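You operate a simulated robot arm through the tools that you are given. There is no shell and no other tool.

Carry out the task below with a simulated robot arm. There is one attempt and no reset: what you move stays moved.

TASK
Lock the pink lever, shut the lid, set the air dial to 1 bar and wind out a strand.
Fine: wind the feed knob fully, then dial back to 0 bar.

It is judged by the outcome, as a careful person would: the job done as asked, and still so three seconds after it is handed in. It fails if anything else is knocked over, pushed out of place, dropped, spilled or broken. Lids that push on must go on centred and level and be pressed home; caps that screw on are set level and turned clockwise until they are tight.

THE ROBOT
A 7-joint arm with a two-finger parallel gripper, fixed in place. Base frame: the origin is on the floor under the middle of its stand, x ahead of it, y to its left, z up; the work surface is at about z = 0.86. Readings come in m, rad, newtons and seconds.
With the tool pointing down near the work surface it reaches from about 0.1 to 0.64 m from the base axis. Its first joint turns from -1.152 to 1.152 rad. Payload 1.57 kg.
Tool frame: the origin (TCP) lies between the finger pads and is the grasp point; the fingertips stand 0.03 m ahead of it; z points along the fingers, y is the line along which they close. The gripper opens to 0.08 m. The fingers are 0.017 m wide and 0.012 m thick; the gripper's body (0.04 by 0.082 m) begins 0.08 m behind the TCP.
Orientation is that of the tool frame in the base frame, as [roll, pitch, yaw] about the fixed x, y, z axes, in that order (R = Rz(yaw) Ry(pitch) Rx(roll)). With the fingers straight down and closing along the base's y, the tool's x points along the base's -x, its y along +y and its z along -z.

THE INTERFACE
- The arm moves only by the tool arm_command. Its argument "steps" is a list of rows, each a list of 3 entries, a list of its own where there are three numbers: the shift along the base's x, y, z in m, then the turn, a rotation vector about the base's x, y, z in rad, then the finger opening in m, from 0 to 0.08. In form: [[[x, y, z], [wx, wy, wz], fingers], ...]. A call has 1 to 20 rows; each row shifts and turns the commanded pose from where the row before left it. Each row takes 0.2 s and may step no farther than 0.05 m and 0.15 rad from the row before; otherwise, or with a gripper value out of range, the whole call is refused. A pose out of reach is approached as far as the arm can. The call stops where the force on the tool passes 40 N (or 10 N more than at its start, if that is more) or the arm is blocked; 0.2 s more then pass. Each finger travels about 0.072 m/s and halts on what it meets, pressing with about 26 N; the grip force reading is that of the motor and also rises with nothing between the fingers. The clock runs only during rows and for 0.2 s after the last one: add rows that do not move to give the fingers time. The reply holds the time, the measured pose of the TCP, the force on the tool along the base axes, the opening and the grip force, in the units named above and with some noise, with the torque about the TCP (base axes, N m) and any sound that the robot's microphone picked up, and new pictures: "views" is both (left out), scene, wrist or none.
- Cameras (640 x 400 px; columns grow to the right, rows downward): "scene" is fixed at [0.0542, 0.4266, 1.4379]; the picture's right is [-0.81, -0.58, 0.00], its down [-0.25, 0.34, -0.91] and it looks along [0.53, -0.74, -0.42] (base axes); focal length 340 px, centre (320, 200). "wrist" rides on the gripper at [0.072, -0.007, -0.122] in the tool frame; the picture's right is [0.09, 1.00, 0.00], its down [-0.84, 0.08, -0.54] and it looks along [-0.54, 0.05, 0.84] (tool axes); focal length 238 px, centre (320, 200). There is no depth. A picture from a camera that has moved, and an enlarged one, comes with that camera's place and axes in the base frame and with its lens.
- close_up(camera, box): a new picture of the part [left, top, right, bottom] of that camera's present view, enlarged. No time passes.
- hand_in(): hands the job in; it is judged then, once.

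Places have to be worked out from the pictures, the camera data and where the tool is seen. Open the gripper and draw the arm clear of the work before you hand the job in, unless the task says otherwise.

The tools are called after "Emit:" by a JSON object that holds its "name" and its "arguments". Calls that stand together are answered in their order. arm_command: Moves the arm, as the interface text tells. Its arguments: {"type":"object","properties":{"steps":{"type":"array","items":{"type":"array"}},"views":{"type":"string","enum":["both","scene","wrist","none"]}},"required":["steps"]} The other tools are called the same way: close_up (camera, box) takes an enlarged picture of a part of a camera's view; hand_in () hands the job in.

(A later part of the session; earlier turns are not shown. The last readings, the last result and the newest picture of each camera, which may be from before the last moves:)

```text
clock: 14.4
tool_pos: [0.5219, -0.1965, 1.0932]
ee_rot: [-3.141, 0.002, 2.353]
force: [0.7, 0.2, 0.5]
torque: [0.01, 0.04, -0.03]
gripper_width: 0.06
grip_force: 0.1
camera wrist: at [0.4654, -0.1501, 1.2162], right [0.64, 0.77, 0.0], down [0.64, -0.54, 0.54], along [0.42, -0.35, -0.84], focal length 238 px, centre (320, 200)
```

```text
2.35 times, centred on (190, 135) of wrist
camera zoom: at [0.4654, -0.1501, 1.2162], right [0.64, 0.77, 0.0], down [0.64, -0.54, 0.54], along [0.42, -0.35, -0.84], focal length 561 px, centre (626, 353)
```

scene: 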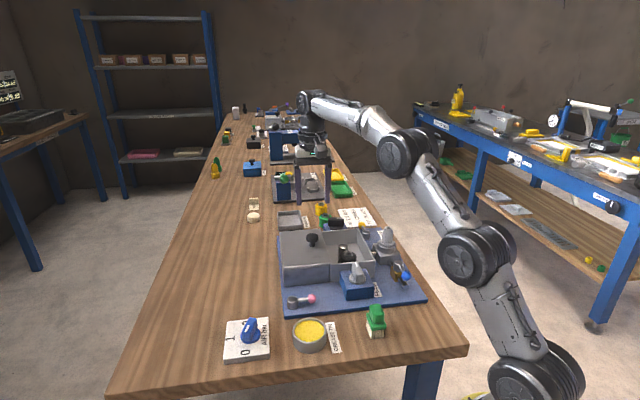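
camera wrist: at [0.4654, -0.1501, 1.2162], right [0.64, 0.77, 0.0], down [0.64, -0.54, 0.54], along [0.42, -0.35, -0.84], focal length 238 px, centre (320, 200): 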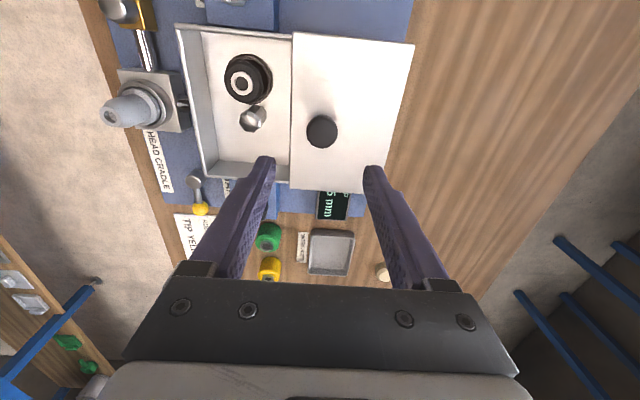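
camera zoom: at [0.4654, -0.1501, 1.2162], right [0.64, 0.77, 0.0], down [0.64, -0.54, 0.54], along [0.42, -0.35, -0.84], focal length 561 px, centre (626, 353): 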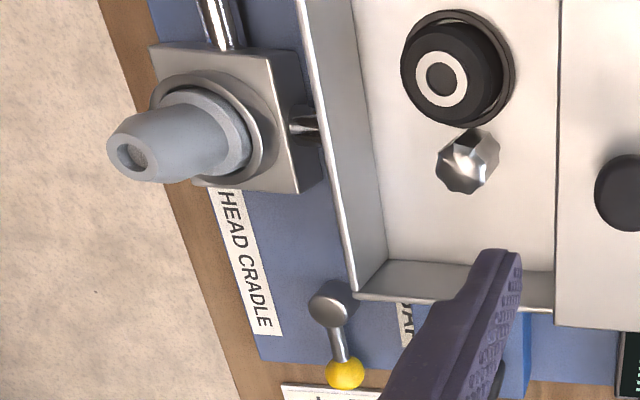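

The lid is a flat plate slightly wider than the tray, sitting at the tray's rim level, so it slides. I descend with the fingers straddling the knob along the sliding direction, tips stopping about 1 cm above the lid.

Emit:
{"name": "arm_command", "arguments": {"steps": [[[0.004, -0.0005, -0.03], [0, 0, 0], 0.06], [[0, 0, -0.03], [0, 0, 0], 0.06], [[0, 0, -0.03], [0, 0, 0], 0.06], [[0, 0, -0.015], [0, 0, 0], 0.06], [[0, 0, -0.011], [0, 0, 0], 0.06], [[0, 0, 0], [0, 0, 0], 0.06]], "views": "both"}}

Emit:
{"name": "close_up", "arguments": {"camera": "scene", "box": [270, 200, 390, 290]}}

```text
clock: 15.8
tool_pos: [0.5277, -0.1973, 0.977]
ee_rot: [3.141, 0.003, 2.355]
force: [-0.5, 1.1, 0.0]
torque: [-0.05, 0.0, 0.0]
gripper_width: 0.0602
grip_force: 0.2
camera wrist: at [0.4705, -0.1509, 1.1004], right [0.64, 0.77, 0.0], down [0.64, -0.54, 0.54], along [0.42, -0.35, -0.84], focal length 238 px, centre (320, 200)
```

scene: 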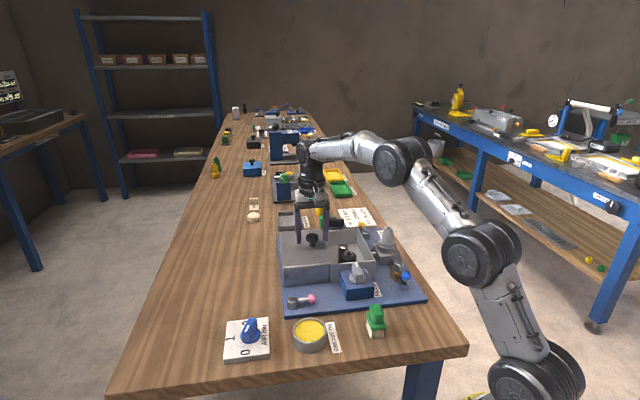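
wrist: 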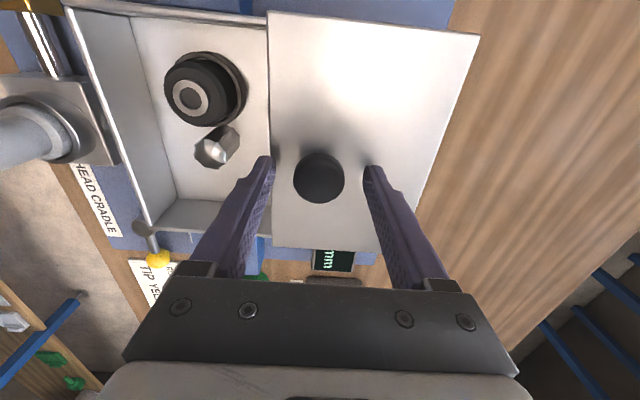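

```text
4.44 times, centred on (330, 245) of scene
camera zoom: at [0.0542, 0.4266, 1.4379], right [-0.81, -0.58, 0.0], down [-0.25, 0.34, -0.91], along [0.53, -0.74, -0.42], focal length 1511 px, centre (276, 0)
```

zoom: 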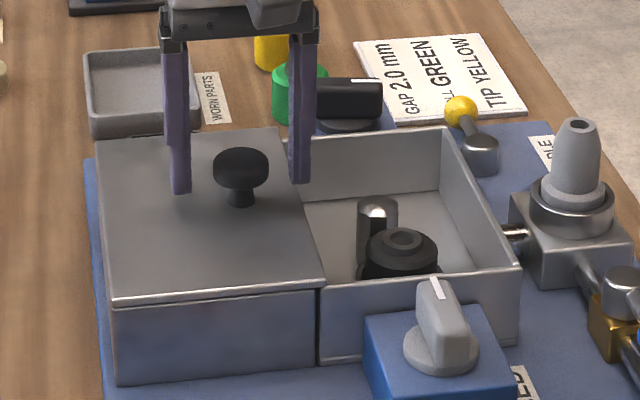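

The fingers straddle the knob cleanly. I'll close to a loose cage around it and start sliding along (-0.707, -0.707), checking that the lid follows level.

Emit:
{"name": "arm_command", "arguments": {"steps": [[[0, 0, 0], [0, 0, 0], 0.042], [[0, 0, 0], [0, 0, 0], 0.042], [[-0.0053, -0.0053, 0], [0, 0, 0], 0.042], [[-0.0053, -0.0053, 0], [0, 0, 0], 0.042], [[-0.0053, -0.0053, 0], [0, 0, 0], 0.042], [[-0.0053, -0.0053, 0], [0, 0, 0], 0.042]], "views": "both"}}

Emit:
{"name": "close_up", "arguments": {"camera": "scene", "box": [270, 200, 390, 290]}}

```text
clock: 17.2
tool_pos: [0.5072, -0.2188, 0.9784]
ee_rot: [-3.141, 0.001, 2.353]
force: [1.0, 1.1, 0.5]
torque: [0.05, -0.01, 0.01]
gripper_width: 0.0432
grip_force: 0.6
camera wrist: at [0.4491, -0.1721, 1.1007], right [0.64, 0.77, 0.0], down [0.64, -0.54, 0.54], along [0.42, -0.35, -0.84], focal length 238 px, centre (320, 200)
```

scene: 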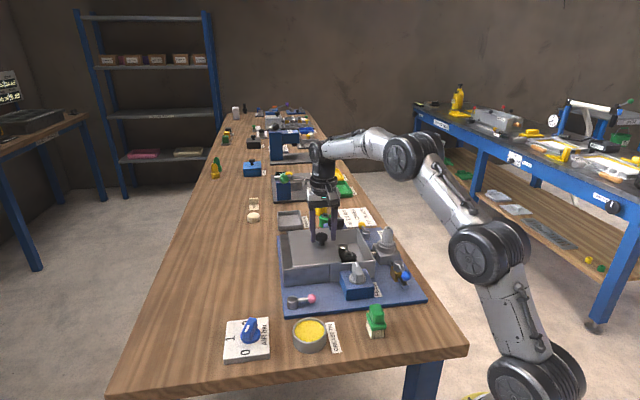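
wrist: 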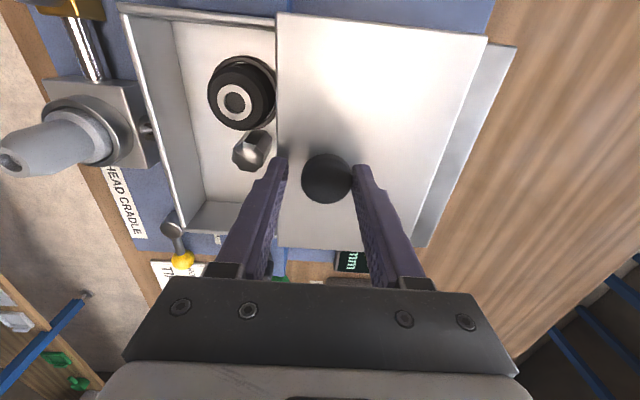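

```text
4.44 times, centred on (330, 245) of scene
camera zoom: at [0.0542, 0.4267, 1.4379], right [-0.81, -0.58, 0.0], down [-0.25, 0.34, -0.91], along [0.53, -0.74, -0.42], focal length 1511 px, centre (276, 0)
```

zoom: 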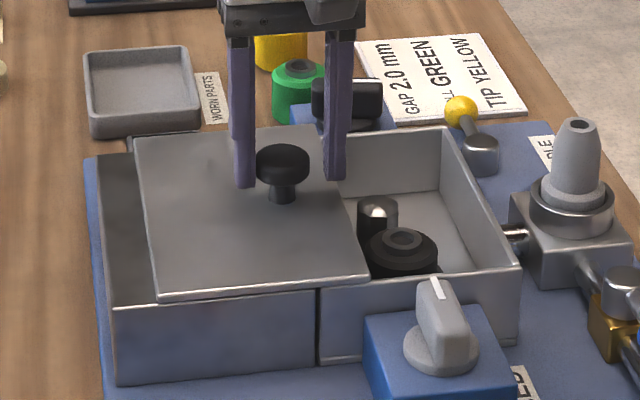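

The lid slides smoothly with about 1.5 N and stays level. I continue sliding along the same line.

Emit:
{"name": "arm_command", "arguments": {"steps": [[[-0.007, -0.007, 0], [0, 0, 0], 0.042], [[-0.007, -0.007, 0], [0, 0, 0], 0.042], [[-0.007, -0.007, 0], [0, 0, 0], 0.042], [[-0.007, -0.007, 0], [0, 0, 0], 0.042], [[-0.007, -0.007, 0], [0, 0, 0], 0.042], [[-0.007, -0.007, 0], [0, 0, 0], 0.042], [[-0.007, -0.007, 0], [0, 0, 0], 0.042], [[0, 0, 0], [0, 0, 0], 0.042]], "views": "both"}}

Emit:
{"name": "close_up", "arguments": {"camera": "scene", "box": [270, 200, 410, 305]}}

```text
clock: 19.1
tool_pos: [0.4572, -0.2675, 0.9781]
ee_rot: [-3.141, 0.002, 2.352]
force: [0.9, 0.9, 0.4]
torque: [0.04, -0.04, 0.02]
gripper_width: 0.0426
grip_force: 0.4
camera wrist: at [0.3995, -0.2214, 1.1007], right [0.64, 0.77, 0.0], down [0.64, -0.54, 0.54], along [0.42, -0.35, -0.84], focal length 238 px, centre (320, 200)
```

scene: 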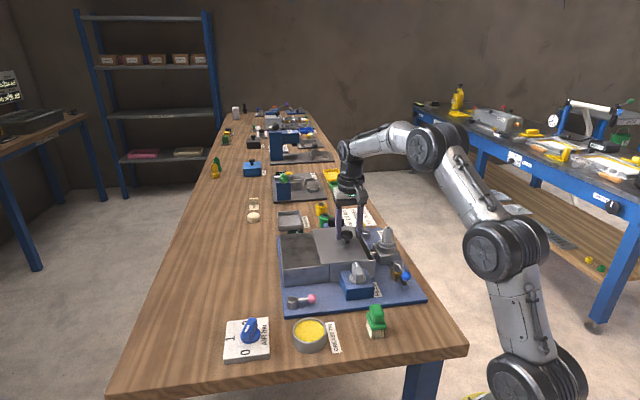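
wrist: 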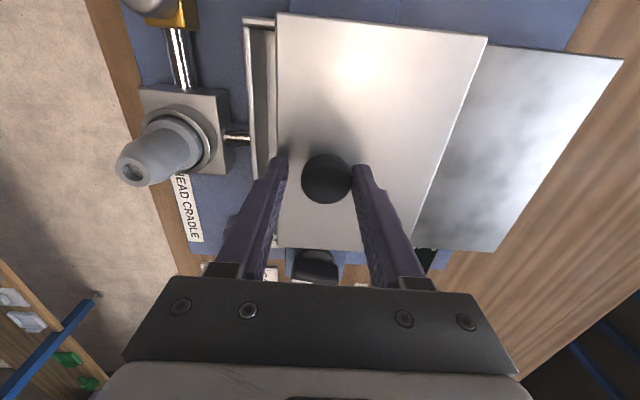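

```text
3.81 times, centred on (340, 252) of scene
camera zoom: at [0.0542, 0.4266, 1.4379], right [-0.81, -0.58, 0.0], down [-0.25, 0.34, -0.91], along [0.53, -0.74, -0.42], focal length 1295 px, centre (244, 0)
```

zoom: 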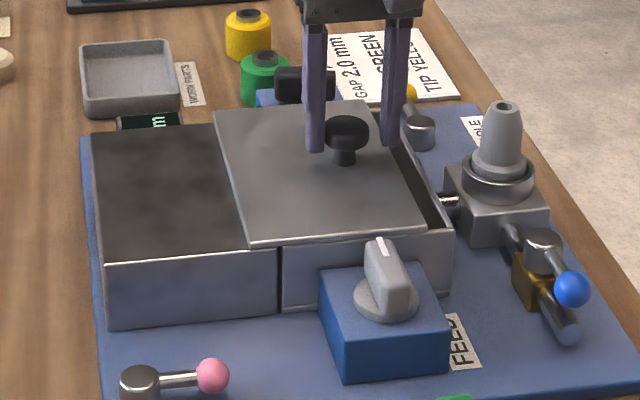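

About 2 cm of opening remains. I continue in smaller steps until the lid meets its stop.

Emit:
{"name": "arm_command", "arguments": {"steps": [[[-0.003, -0.003, 0], [0, 0, 0], 0.042], [[-0.003, -0.003, 0], [0, 0, 0], 0.042], [[-0.003, -0.003, 0], [0, 0, 0], 0.042], [[-0.002, -0.002, 0], [0, 0, 0], 0.042], [[-0.0015, -0.0015, 0], [0, 0, 0], 0.042], [[-0.0015, -0.0015, 0], [0, 0, 0], 0.042], [[0, 0, 0], [0, 0, 0], 0.042]], "views": "both"}}

Emit:
{"name": "close_up", "arguments": {"camera": "scene", "box": [270, 200, 410, 305]}}

Emit:
{"name": "close_up", "arguments": {"camera": "wrist", "box": [180, 0, 420, 180]}}

```text
clock: 20.6
tool_pos: [0.4435, -0.282, 0.977]
ee_rot: [3.141, 0.002, 2.352]
force: [1.3, 0.7, 0.4]
torque: [-0.01, -0.02, 0.01]
gripper_width: 0.0429
grip_force: 0.0
camera wrist: at [0.3858, -0.2347, 1.0999], right [0.64, 0.77, 0.0], down [0.64, -0.54, 0.54], along [0.42, -0.35, -0.84], focal length 238 px, centre (320, 200)
```

scene: 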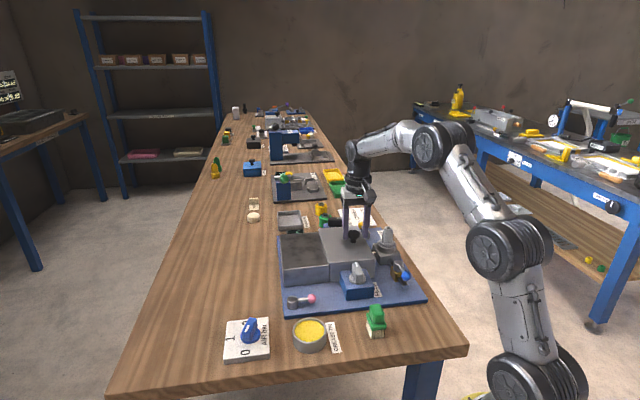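
wrist: 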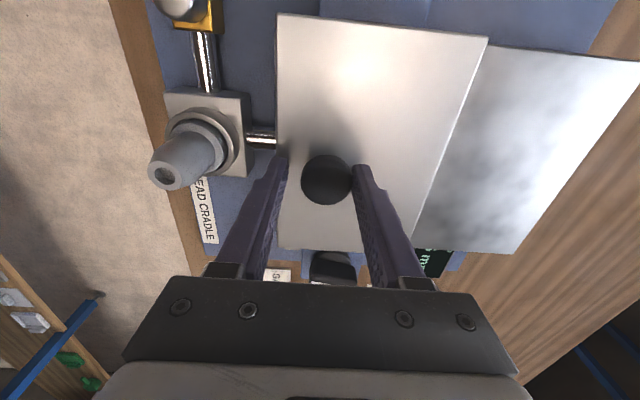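

```text
3.81 times, centred on (340, 252) of scene
camera zoom: at [0.0542, 0.4266, 1.4379], right [-0.81, -0.58, 0.0], down [-0.25, 0.34, -0.91], along [0.53, -0.74, -0.42], focal length 1295 px, centre (244, 0)
```

zoom: 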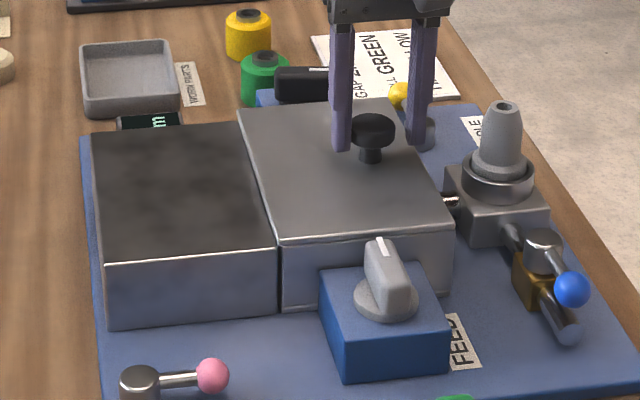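

```text
2.22 times, centred on (300, 90) of wrist
camera zoom: at [0.3858, -0.2347, 1.0999], right [0.64, 0.77, 0.0], down [0.64, -0.54, 0.54], along [0.42, -0.35, -0.84], focal length 530 px, centre (364, 444)
```

zoom: 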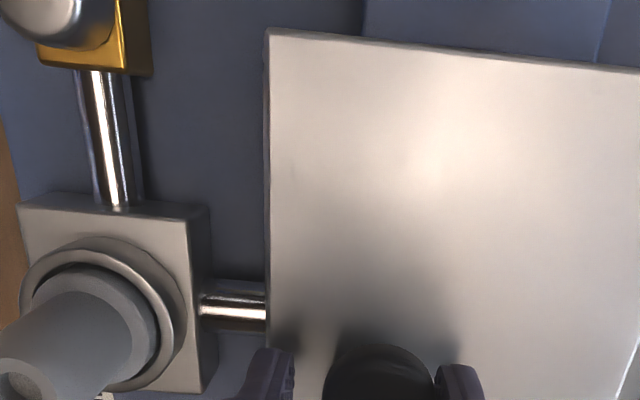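

The tray is covered, but I haven't felt the end stop yet. I'll nudge on in 1.4 mm steps to find it.

Emit:
{"name": "arm_command", "arguments": {"steps": [[[-0.001, -0.001, 0], [0, 0, 0], 0.042], [[-0.001, -0.001, 0], [0, 0, 0], 0.042], [[-0.001, -0.001, 0], [0, 0, 0], 0.042], [[0, 0, 0], [0, 0, 0], 0.042]], "views": "none"}}

```text
clock: 21.6
tool_pos: [0.4403, -0.2845, 0.9768]
ee_rot: [3.14, 0.003, 2.355]
force: [2.0, 2.7, -0.8]
torque: [0.01, -0.03, -0.03]
gripper_width: 0.044
grip_force: 1.3
```

The force along the slide is rising slightly (about 3.4 N). I'll take two more small nudges to confirm the stop.

Emit:
{"name": "arm_command", "arguments": {"steps": [[[-0.001, -0.001, 0], [0, 0, 0], 0.042], [[-0.001, -0.001, 0], [0, 0, 0], 0.042], [[0, 0, 0], [0, 0, 0], 0.042]], "views": "scene"}}

Emit:
{"name": "close_up", "arguments": {"camera": "scene", "box": [270, 200, 410, 305]}}

```text
clock: 22.4
tool_pos: [0.4389, -0.2857, 0.9791]
ee_rot: [-3.141, 0.003, 2.354]
force: [3.7, 6.1, -0.6]
torque: [0.14, -0.08, 0.08]
gripper_width: 0.0482
grip_force: 3.7
```

scene: 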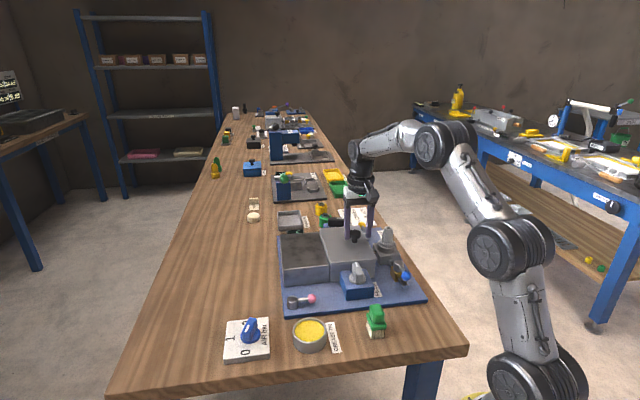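

```text
3.81 times, centred on (340, 252) of scene
camera zoom: at [0.0543, 0.4268, 1.4379], right [-0.81, -0.58, 0.0], down [-0.25, 0.34, -0.91], along [0.53, -0.74, -0.42], focal length 1295 px, centre (244, 0)
```

zoom: 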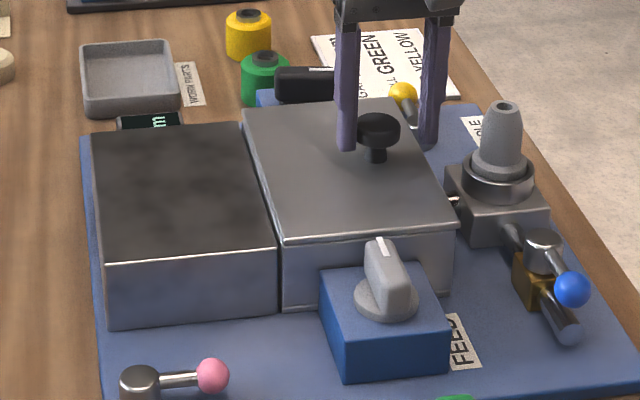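

The fingers are being forced open (0.048) while the lid no longer moves, so it is fully shut against its stop. I'll open, back off slightly, rise and travel over to the air dial.

Emit:
{"name": "arm_command", "arguments": {"steps": [[[0.003, 0.003, 0], [0, 0, 0], 0.06], [[0, 0, 0], [0, 0, 0], 0.062], [[0, 0, 0.03], [0, 0, 0], 0.062], [[0, 0, 0.04], [0, 0, 0], 0.062], [[0, 0, 0.035], [0, 0, 0], 0.062], [[0.006, 0.044, 0], [0, 0, 0], 0.062], [[0.006, 0.044, 0], [0, 0, 0], 0.062], [[0.006, 0.044, 0], [0, 0, 0], 0.062], [[0.006, 0.044, 0], [0, 0, 0], 0.062], [[0.006, 0.044, 0], [0, 0, 0], 0.062], [[0.006, 0.044, 0], [0, 0, 0], 0.062], [[0.006, 0.044, 0], [0, 0, 0], 0.062], [[0.006, 0.044, 0], [0, 0, 0], 0.062], [[0, 0, 0], [0, 0, 0], 0.062]], "views": "both"}}

Emit:
{"name": "close_up", "arguments": {"camera": "wrist", "box": [250, 50, 390, 150]}}

Emit:
{"name": "close_up", "arguments": {"camera": "scene", "box": [270, 210, 420, 320]}}

```text
clock: 25.4
tool_pos: [0.4884, 0.069, 1.0831]
ee_rot: [3.141, 0.001, 2.356]
force: [0.4, 0.0, 0.0]
torque: [-0.03, -0.04, 0.03]
gripper_width: 0.0622
grip_force: 0.0
camera wrist: at [0.4318, 0.1159, 1.2056], right [0.64, 0.77, 0.0], down [0.64, -0.54, 0.54], along [0.42, -0.35, -0.84], focal length 238 px, centre (320, 200)
```

scene: 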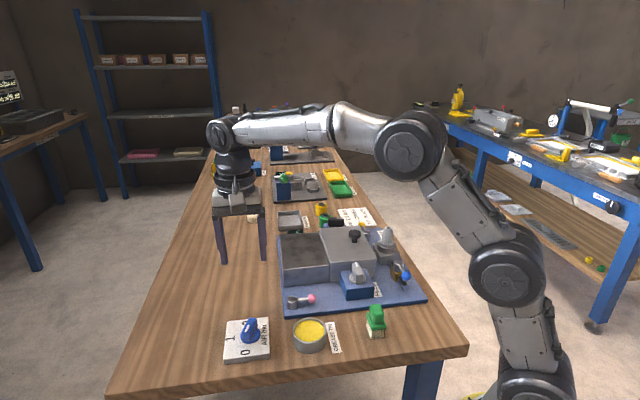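
wrist: 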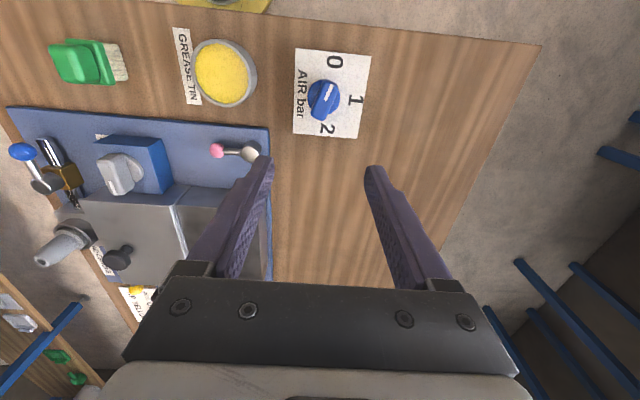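

```text
4.00 times, centred on (320, 100) of wrist
camera zoom: at [0.4318, 0.1159, 1.2056], right [0.64, 0.77, 0.0], down [0.64, -0.54, 0.54], along [0.42, -0.35, -0.84], focal length 953 px, centre (320, 600)
```

zoom: 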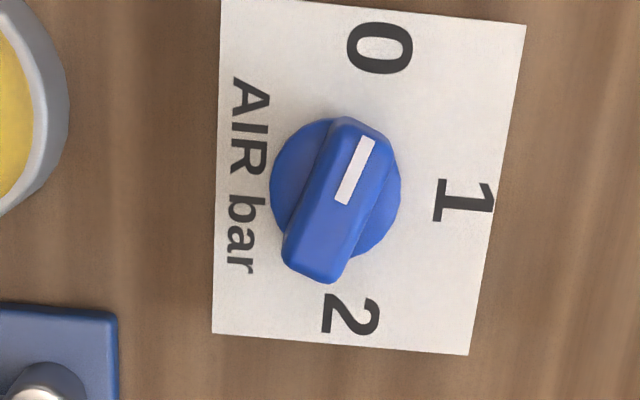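

```text
3.64 times, centred on (345, 265) of scene
camera zoom: at [0.0542, 0.4267, 1.4379], right [-0.81, -0.58, 0.0], down [-0.25, 0.34, -0.91], along [0.53, -0.73, -0.42], focal length 1236 px, centre (229, -36)
```

zoom: 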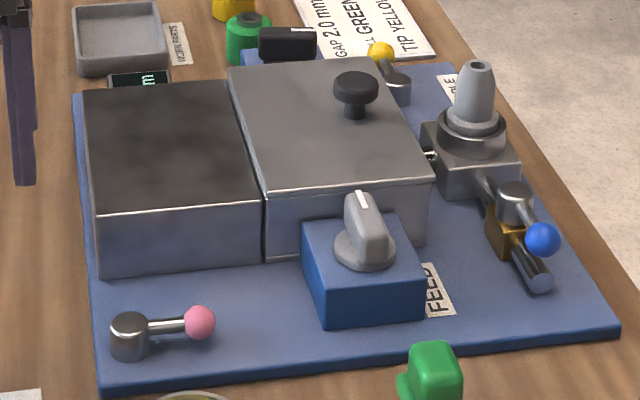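

The dial view is very clear. Its axis is at (0.4775, 0.0843) with the marker at 119.5°, so it sits right on 0 now, and "1" is at about 44°. I'll align the fingers across the bar (yaw -0.27 rad), centre on the axis and descend.

Emit:
{"name": "arm_command", "arguments": {"steps": [[[-0.0055, 0.0077, -0.01], [0, 0, -0.135], 0.055], [[-0.0054, 0.0076, -0.02], [0, 0, -0.135], 0.055], [[0, 0, -0.03], [0, 0, 0], 0.055], [[0, 0, -0.03], [0, 0, 0], 0.055], [[0, 0, -0.025], [0, 0, 0], 0.055], [[0, 0, 0], [0, 0, 0], 0.055]], "views": "both"}}

Emit:
{"name": "close_up", "arguments": {"camera": "wrist", "box": [240, 100, 400, 220]}}

Emit:
{"name": "close_up", "arguments": {"camera": "scene", "box": [210, 280, 300, 365]}}

```text
clock: 26.9
tool_pos: [0.4798, 0.0844, 0.9681]
ee_rot: [3.141, 0.003, 2.084]
force: [-0.5, 0.1, 0.1]
torque: [0.0, 0.02, 0.02]
gripper_width: 0.055
grip_force: 0.0
camera wrist: at [0.4373, 0.1441, 1.0914], right [0.82, 0.57, 0.0], down [0.48, -0.69, 0.54], along [0.31, -0.45, -0.84], focal length 238 px, centre (320, 200)
```

scene: 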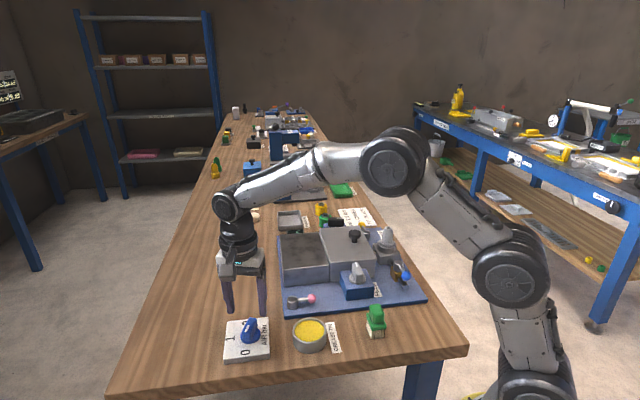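
wrist: 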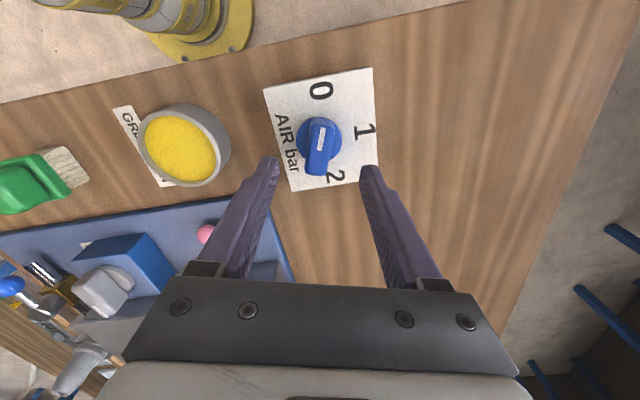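

```text
3.33 times, centred on (320, 160) of wrist
camera zoom: at [0.4373, 0.1441, 1.0914], right [0.82, 0.57, 0.0], down [0.48, -0.69, 0.54], along [0.31, -0.45, -0.84], focal length 794 px, centre (320, 333)
```

zoom: 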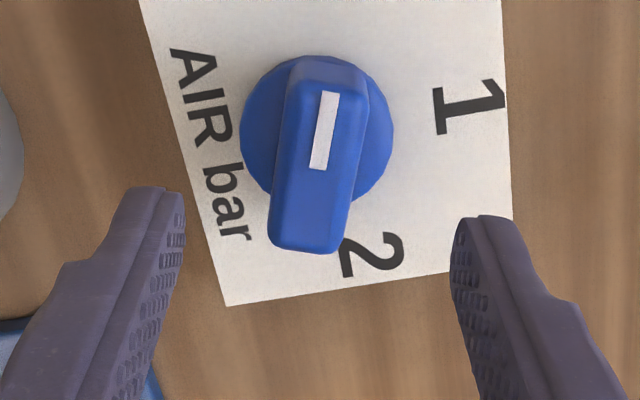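

```text
4.71 times, centred on (255, 322) of scene
camera zoom: at [0.0542, 0.4266, 1.4379], right [-0.81, -0.58, 0.0], down [-0.25, 0.34, -0.91], along [0.53, -0.74, -0.42], focal length 1600 px, centre (626, -376)
```

zoom: 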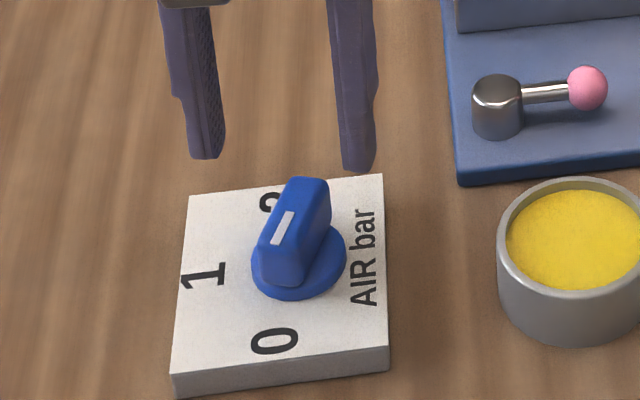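

The bar is centred between the fingers with correct alignment. I descend about 4.8 cm to TCP z of about 0.920 so the pads straddle the bar, then look before closing.

Emit:
{"name": "arm_command", "arguments": {"steps": [[[-0.001, 0, -0.02], [0, 0, 0], 0.055], [[0, 0, -0.018], [0, 0, 0], 0.055], [[0, 0, -0.01], [0, 0, 0], 0.055], [[0, 0, 0], [0, 0, 0], 0.055]], "views": "both"}}

Emit:
{"name": "close_up", "arguments": {"camera": "scene", "box": [210, 280, 300, 365]}}

Emit:
{"name": "close_up", "arguments": {"camera": "wrist", "box": [240, 100, 400, 220]}}

```text
clock: 27.9
tool_pos: [0.4772, 0.0849, 0.9191]
ee_rot: [3.141, 0.001, 2.084]
force: [0.6, -0.4, -0.4]
torque: [-0.01, -0.01, -0.03]
gripper_width: 0.0551
grip_force: 0.0
camera wrist: at [0.434, 0.1446, 1.0419], right [0.82, 0.57, 0.0], down [0.48, -0.69, 0.54], along [0.31, -0.45, -0.84], focal length 238 px, centre (320, 200)
```

scene: 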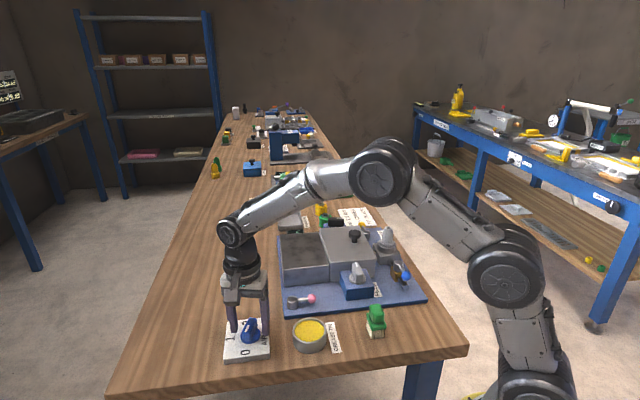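
wrist: 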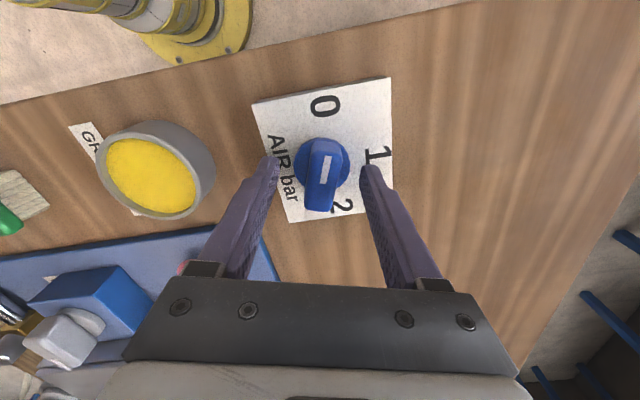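

```text
4.71 times, centred on (255, 322) of scene
camera zoom: at [0.0542, 0.4266, 1.4379], right [-0.81, -0.58, 0.0], down [-0.25, 0.34, -0.91], along [0.53, -0.74, -0.42], focal length 1600 px, centre (626, -376)
```

zoom: 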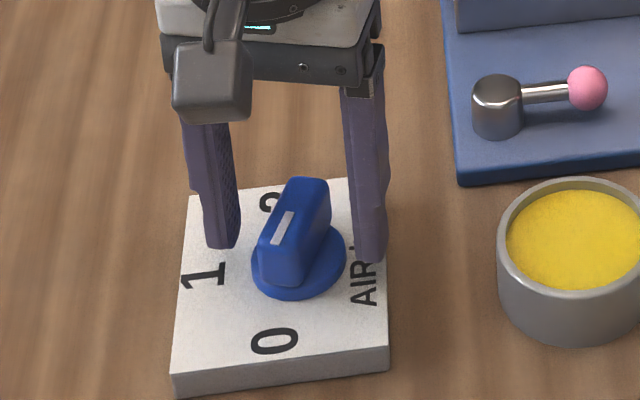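

```text
3.33 times, centred on (320, 160) of wrist
camera zoom: at [0.434, 0.1446, 1.0419], right [0.82, 0.57, 0.0], down [0.48, -0.69, 0.54], along [0.31, -0.45, -0.84], focal length 794 px, centre (320, 333)
```

zoom: 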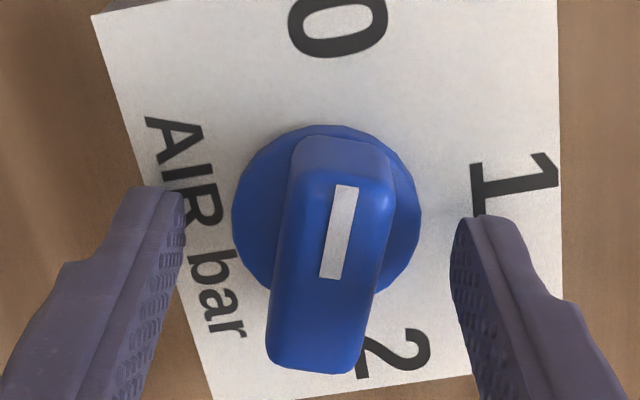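

The bar sits roughly 2 mm off the tool centre, so I'll shift by (0.0005, 0.0018) and then close on the bar.

Emit:
{"name": "arm_command", "arguments": {"steps": [[[0.0005, 0.0018, 0], [0, 0, 0], 0.055], [[0, 0, 0], [0, 0, 0], 0.03], [[0, 0, 0], [0, 0, 0], 0.01], [[0, 0, 0], [0, 0, 0], 0.005], [[0, 0, 0], [0, 0, 0], 0.005]], "views": "both"}}

Emit:
{"name": "close_up", "arguments": {"camera": "wrist", "box": [240, 100, 400, 220]}}

Emit:
{"name": "close_up", "arguments": {"camera": "scene", "box": [210, 280, 300, 365]}}

```text
clock: 29.1
tool_pos: [0.4775, 0.0854, 0.9198]
ee_rot: [-3.141, 0.002, 2.086]
force: [4.5, 4.4, -2.1]
torque: [-0.32, 0.14, -0.43]
gripper_width: 0.0208
grip_force: 34.1
camera wrist: at [0.435, 0.1461, 1.0423], right [0.82, 0.57, 0.0], down [0.48, -0.69, 0.54], along [0.31, -0.45, -0.84], focal length 238 px, centre (320, 200)
```

scene: 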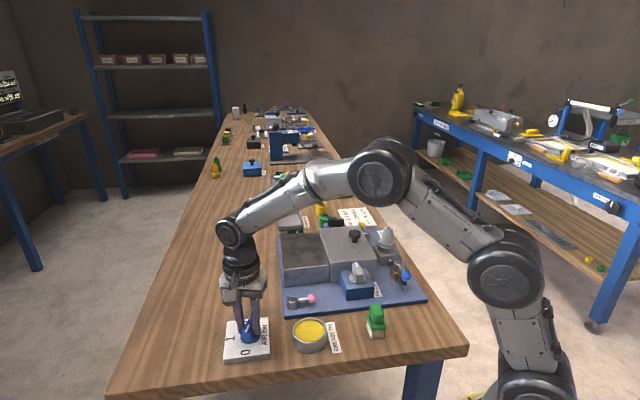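
wrist: 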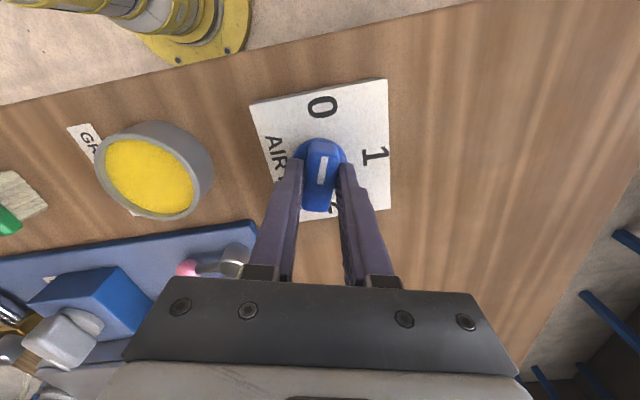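

```text
3.33 times, centred on (320, 160) of wrist
camera zoom: at [0.435, 0.1461, 1.0423], right [0.82, 0.57, 0.0], down [0.48, -0.69, 0.54], along [0.31, -0.45, -0.84], focal length 794 px, centre (320, 333)
```

zoom: 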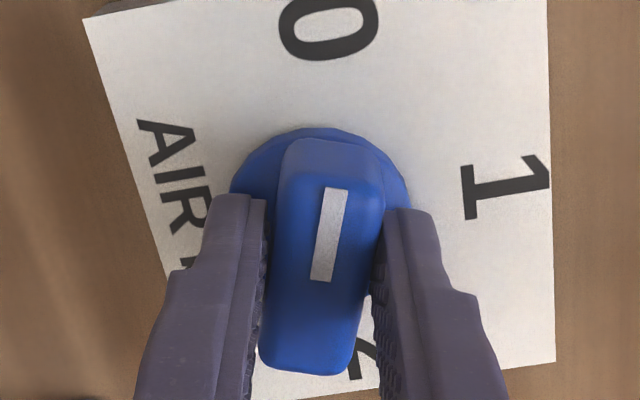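

```text
4.71 times, centred on (255, 322) of scene
camera zoom: at [0.0543, 0.4267, 1.4379], right [-0.81, -0.58, 0.0], down [-0.25, 0.34, -0.91], along [0.53, -0.74, -0.42], focal length 1600 px, centre (626, -376)
```

zoom: 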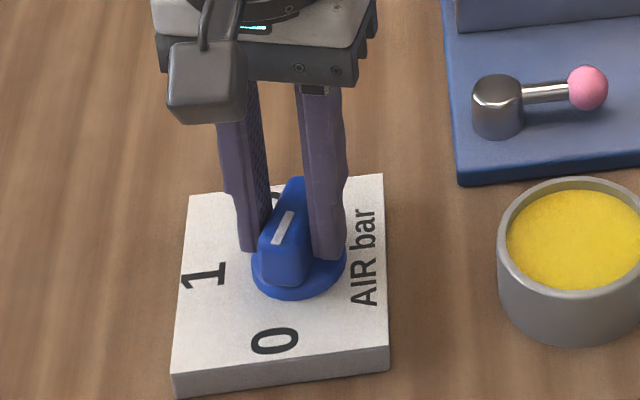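

The bar is gripped (0.0208 wide). Now I turn clockwise from above, half the travel first, watching the torque.

Emit:
{"name": "arm_command", "arguments": {"steps": [[[0, 0, 0], [0, 0, -0.12], 0.005], [[0, 0, 0], [0, 0, -0.12], 0.005], [[0, 0, 0], [0, 0, -0.12], 0.005], [[0, 0, 0], [0, 0, -0.12], 0.005], [[0, 0, 0], [0, 0, -0.12], 0.005], [[0, 0, 0], [0, 0, 0], 0.005]], "views": "both"}}

Emit:
{"name": "close_up", "arguments": {"camera": "scene", "box": [210, 280, 300, 365]}}

```text
clock: 30.4
tool_pos: [0.4798, 0.0857, 0.92]
ee_rot: [3.136, 0.001, 1.482]
force: [21.5, 13.8, -6.3]
torque: [-0.36, 0.36, 0.05]
gripper_width: 0.02
grip_force: 33.9
camera wrist: at [0.4767, 0.1592, 1.0425], right [1.0, 0.0, 0.01], down [0.0, -0.84, 0.54], along [0.01, -0.54, -0.84], focal length 238 px, centre (320, 200)
```

scene: 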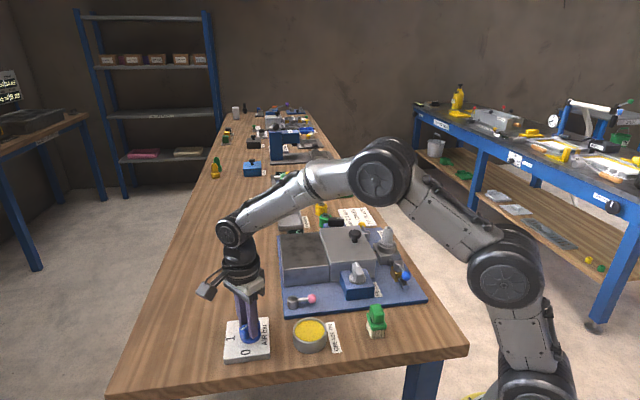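
wrist: 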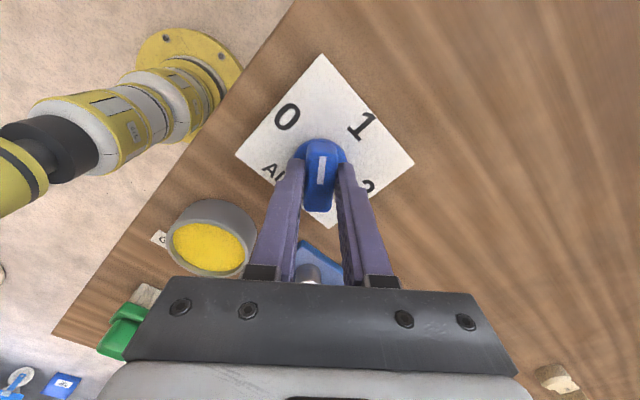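

```text
4.71 times, centred on (255, 322) of scene
camera zoom: at [0.0549, 0.427, 1.4378], right [-0.81, -0.58, 0.0], down [-0.25, 0.34, -0.91], along [0.53, -0.74, -0.42], focal length 1600 px, centre (626, -376)
```

zoom: 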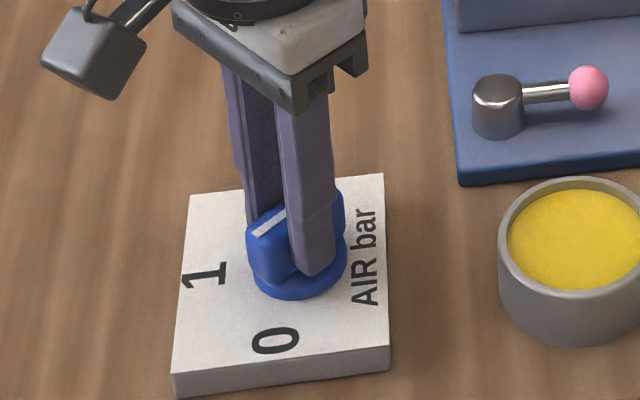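

The dial is following (marker about 85°). There is a 25 N side load pointing to +x,+y, meaning my rotation centre is about 2 mm off, so I'll shift that way and continue the turn.

Emit:
{"name": "arm_command", "arguments": {"steps": [[[0.001, 0.0006, 0], [0, 0, -0.08], 0.005], [[0.001, 0.0006, 0], [0, 0, -0.12], 0.005], [[0, 0, 0], [0, 0, -0.12], 0.005], [[0, 0, 0], [0, 0, -0.12], 0.005], [[0, 0, 0], [0, 0, -0.12], 0.005], [[0, 0, 0], [0, 0, -0.12], 0.005], [[0, 0, 0], [0, 0, 0], 0.005]], "views": "both"}}

Emit:
{"name": "close_up", "arguments": {"camera": "wrist", "box": [220, 30, 420, 220]}}

Emit:
{"name": "close_up", "arguments": {"camera": "scene", "box": [210, 280, 300, 365]}}

```text
clock: 32.0
tool_pos: [0.4821, 0.0849, 0.9204]
ee_rot: [3.138, -0.001, 0.8]
force: [22.9, -9.7, 1.7]
torque: [-0.61, 0.51, 0.06]
gripper_width: 0.0199
grip_force: 33.5
camera wrist: at [0.5245, 0.1426, 1.0426], right [0.78, -0.63, 0.0], down [-0.53, -0.65, 0.54], along [-0.34, -0.42, -0.84], focal length 238 px, centre (320, 200)
```

scene: 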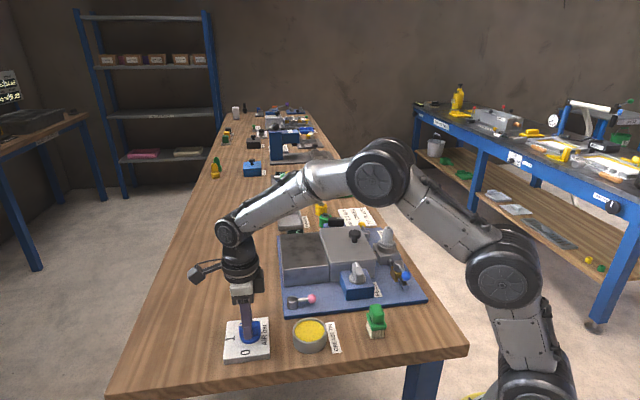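
wrist: 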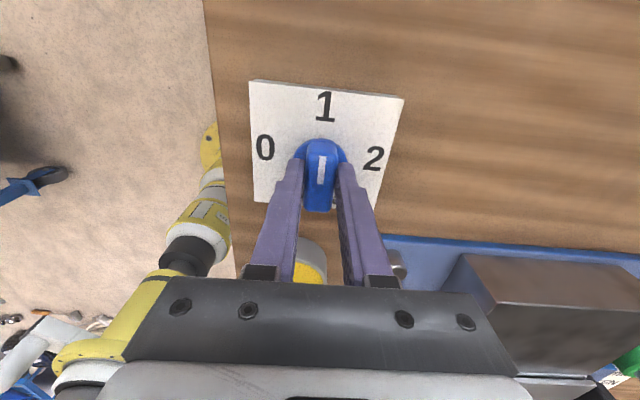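

```text
2.11 times, centred on (320, 125) of wrist
camera zoom: at [0.5245, 0.1426, 1.0426], right [0.78, -0.63, 0.0], down [-0.53, -0.65, 0.54], along [-0.34, -0.42, -0.84], focal length 502 px, centre (320, 358)
```

zoom: 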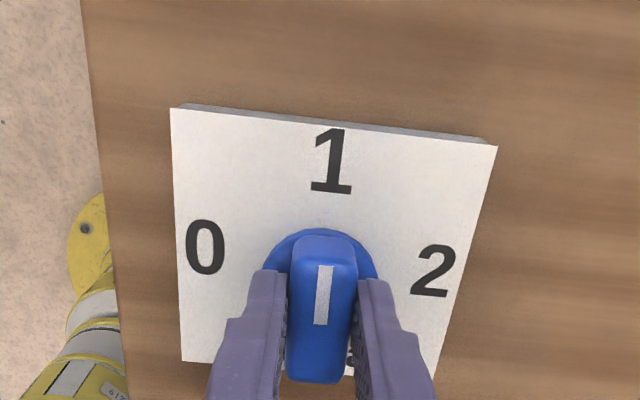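

```text
4.71 times, centred on (255, 322) of scene
camera zoom: at [0.0548, 0.4264, 1.438], right [-0.81, -0.58, 0.0], down [-0.25, 0.34, -0.91], along [0.53, -0.73, -0.42], focal length 1600 px, centre (626, -376)
```

zoom: 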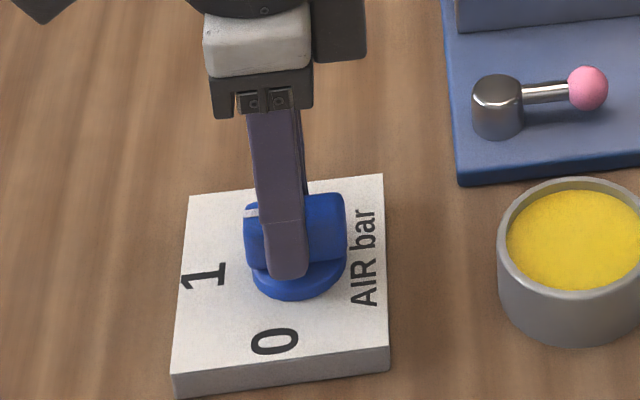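

The marker points at 1 (bar direction about 45.8°). I'll relieve the remaining side load with a small shift, open the fingers, rise a bit and check the reading.

Emit:
{"name": "arm_command", "arguments": {"steps": [[[0.0013, -0.001, 0], [0, 0, -0.01], 0.005], [[0, 0, 0], [0, 0, 0], 0.005], [[0, 0, 0], [0, 0, 0], 0.03], [[0, 0, 0], [0, 0, 0], 0.05], [[0, 0, 0], [0, 0, 0], 0.05], [[0, 0, 0.03], [0, 0, 0], 0.05], [[0, 0, 0.04], [0, 0, 0], 0.05], [[0, 0, 0.04], [0, 0, 0], 0.05], [[0, 0, 0.03], [0, 0, 0], 0.05], [[0, 0, 0], [0, 0, 0], 0.05]], "views": "both"}}

Emit:
{"name": "close_up", "arguments": {"camera": "wrist", "box": [240, 50, 400, 170]}}

```text
clock: 34.2
tool_pos: [0.4819, 0.0854, 1.0575]
ee_rot: [3.14, 0.001, 0.792]
force: [-0.8, -0.5, -0.6]
torque: [0.0, 0.0, 0.01]
gripper_width: 0.0502
grip_force: 0.1
camera wrist: at [0.5255, 0.1417, 1.1812], right [0.77, -0.63, 0.0], down [-0.53, -0.65, 0.54], along [-0.34, -0.42, -0.84], focal length 238 px, centre (320, 200)
```

scene: 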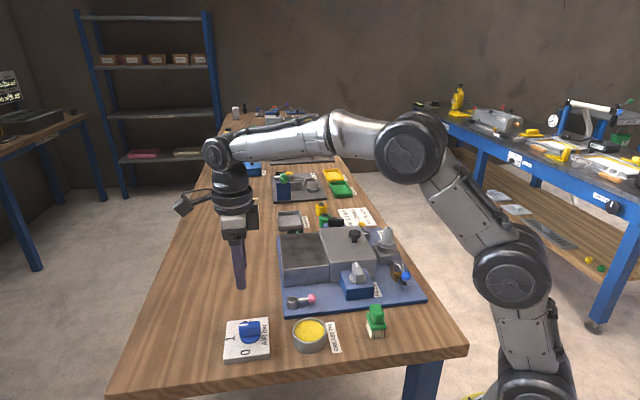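
wrist: 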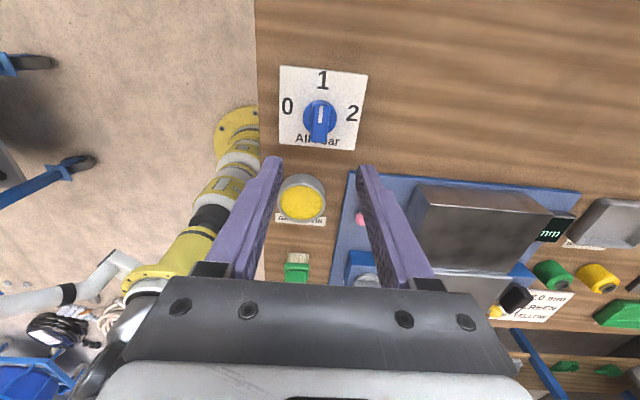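

```text
3.33 times, centred on (320, 110) of wrist
camera zoom: at [0.5255, 0.1417, 1.1812], right [0.77, -0.63, 0.0], down [-0.53, -0.65, 0.54], along [-0.34, -0.42, -0.84], focal length 794 px, centre (320, 500)
```

zoom: 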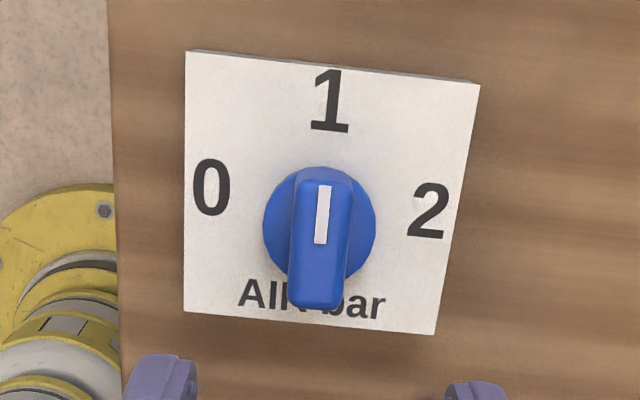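

The dial reads 1 bar, with the marker within about 1° of the label. Next is the feed knob near (0.368, -0.170): I'll move above it, turning the yaw back to 2.356 so the view lines up with the plate.

Emit:
{"name": "arm_command", "arguments": {"steps": [[[-0.0084, -0.0223, 0.002], [0, 0, 0.1303], 0.05], [[-0.0084, -0.0223, 0.002], [0, 0, 0.1303], 0.05], [[-0.0084, -0.0223, 0.002], [0, 0, 0.1303], 0.05], [[-0.0084, -0.0223, 0.002], [0, 0, 0.1303], 0.05], [[-0.0084, -0.0223, 0.002], [0, 0, 0.1303], 0.05], [[-0.0084, -0.0223, 0.002], [0, 0, 0.1303], 0.05], [[-0.0084, -0.0223, 0.002], [0, 0, 0.1303], 0.05], [[-0.0084, -0.0223, 0.002], [0, 0, 0.1303], 0.05], [[-0.0084, -0.0223, 0.002], [0, 0, 0.1303], 0.05], [[-0.0084, -0.0223, 0.002], [0, 0, 0.1303], 0.05], [[-0.0084, -0.0223, 0.002], [0, 0, 0.1303], 0.05], [[-0.0084, -0.0223, 0.002], [0, 0, 0.1303], 0.05], [[0, 0, 0], [0, 0, 0], 0.06]], "views": "both"}}

Emit:
{"name": "close_up", "arguments": {"camera": "wrist", "box": [240, 40, 400, 170]}}

Emit:
{"name": "close_up", "arguments": {"camera": "scene", "box": [330, 225, 430, 315]}}

```text
clock: 37.0
tool_pos: [0.3803, -0.182, 1.0825]
ee_rot: [3.142, 0.001, 2.359]
force: [-0.1, 0.1, -0.3]
torque: [-0.01, 0.02, 0.02]
gripper_width: 0.0599
grip_force: 0.1
camera wrist: at [0.3215, -0.1352, 1.2055], right [0.64, 0.77, 0.0], down [0.65, -0.53, 0.54], along [0.42, -0.35, -0.84], focal length 238 px, centre (320, 200)
```

scene: 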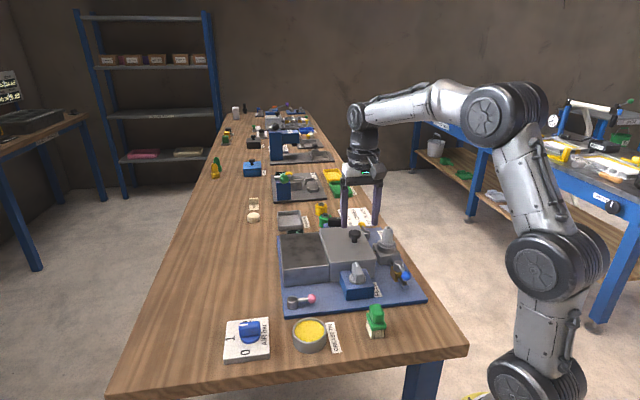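
wrist: 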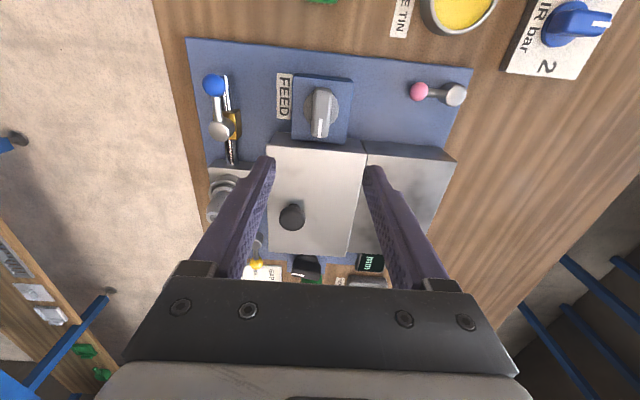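

```text
3.08 times, centred on (320, 105) of wrist
camera zoom: at [0.3215, -0.1352, 1.2055], right [0.64, 0.77, 0.0], down [0.65, -0.53, 0.54], along [0.42, -0.35, -0.84], focal length 733 px, centre (320, 492)
```

zoom: 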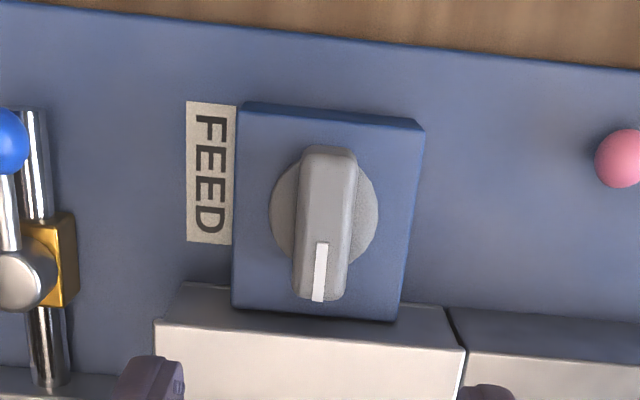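

```text
4.44 times, centred on (380, 270) of scene
camera zoom: at [0.0542, 0.4266, 1.4379], right [-0.81, -0.58, 0.0], down [-0.25, 0.34, -0.91], along [0.53, -0.74, -0.42], focal length 1511 px, centre (53, -111)
```

zoom: 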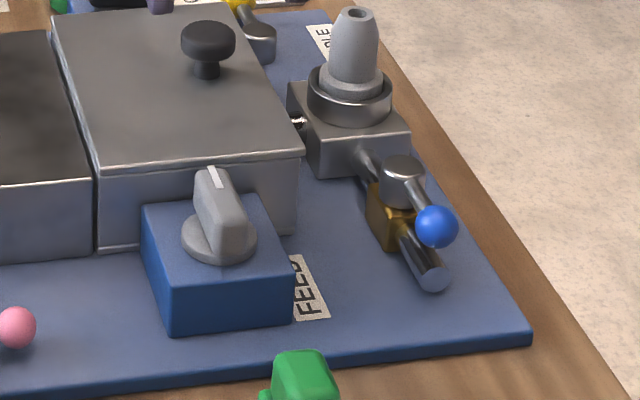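

The feed knob's bar lies at about -44° with its marker toward the tray; its axis is about (0.372, -0.174), disc top at about z = 0.918 and bar top at about 0.946. Fingers are already aligned across the bar. I'll centre over it, come down to z of about 1.0 and re-check.

Emit:
{"name": "arm_command", "arguments": {"steps": [[[-0.0041, 0.0041, -0.027], [0, 0, 0], 0.05], [[-0.0041, 0.0041, -0.027], [0, 0, 0], 0.05], [[0, 0, -0.0285], [0, 0, 0], 0.05], [[0, 0, 0], [0, 0, 0], 0.05]], "views": "both"}}

Emit:
{"name": "close_up", "arguments": {"camera": "wrist", "box": [240, 90, 400, 210]}}

Emit:
{"name": "close_up", "arguments": {"camera": "scene", "box": [320, 215, 430, 315]}}

```text
clock: 38.0
tool_pos: [0.3699, -0.1732, 1.0004]
ee_rot: [3.141, 0.002, 2.358]
force: [-0.1, -0.8, -1.0]
torque: [0.01, 0.06, -0.02]
gripper_width: 0.0498
grip_force: 0.2
camera wrist: at [0.314, -0.1264, 1.1235], right [0.64, 0.77, 0.0], down [0.65, -0.54, 0.54], along [0.42, -0.35, -0.84], focal length 238 px, centre (320, 200)
```

scene: 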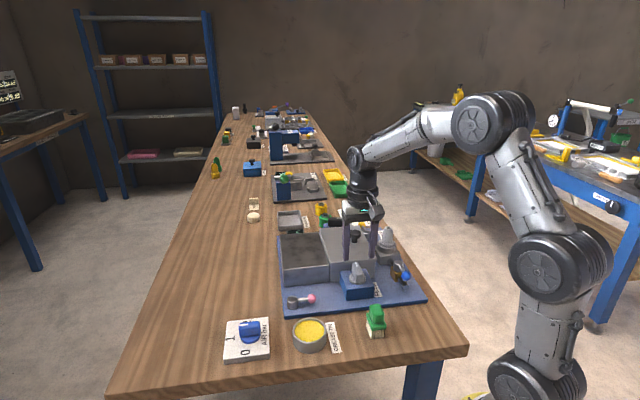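
wrist: 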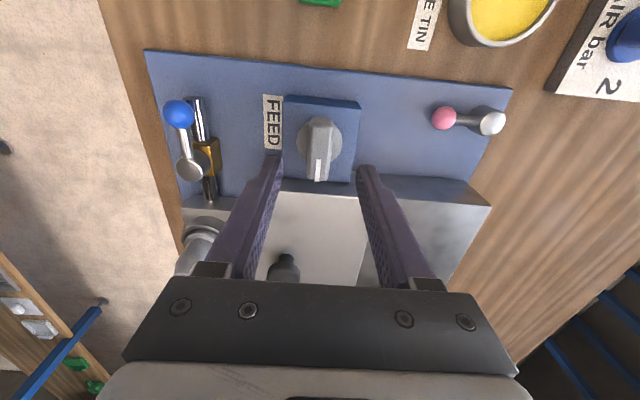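

```text
3.33 times, centred on (320, 150) of wrist
camera zoom: at [0.314, -0.1264, 1.1235], right [0.64, 0.77, 0.0], down [0.65, -0.54, 0.54], along [0.42, -0.35, -0.84], focal length 794 px, centre (320, 367)
```

zoom: 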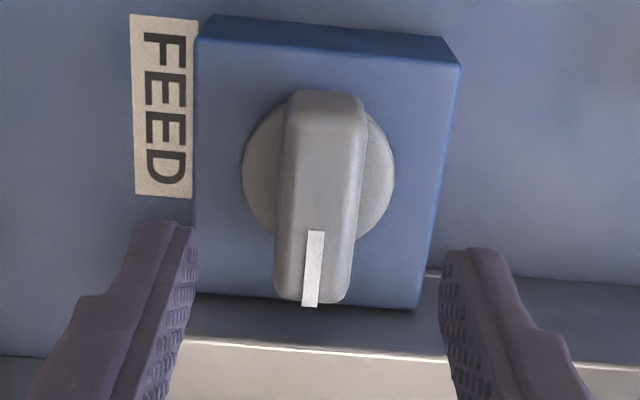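

```text
4.00 times, centred on (375, 265) of scene
camera zoom: at [0.0542, 0.4266, 1.4379], right [-0.81, -0.58, 0.0], down [-0.25, 0.34, -0.91], along [0.53, -0.74, -0.42], focal length 1360 px, centre (100, -60)
```

zoom: 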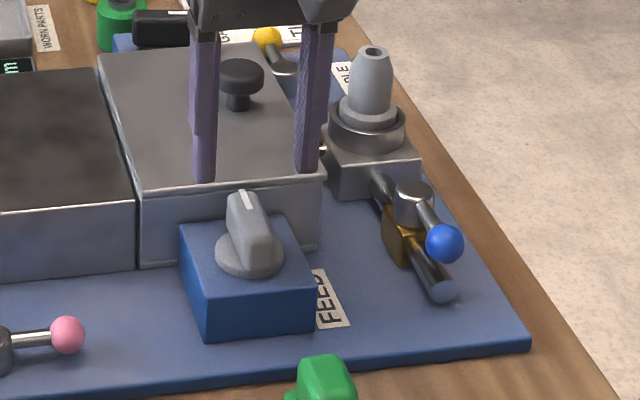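

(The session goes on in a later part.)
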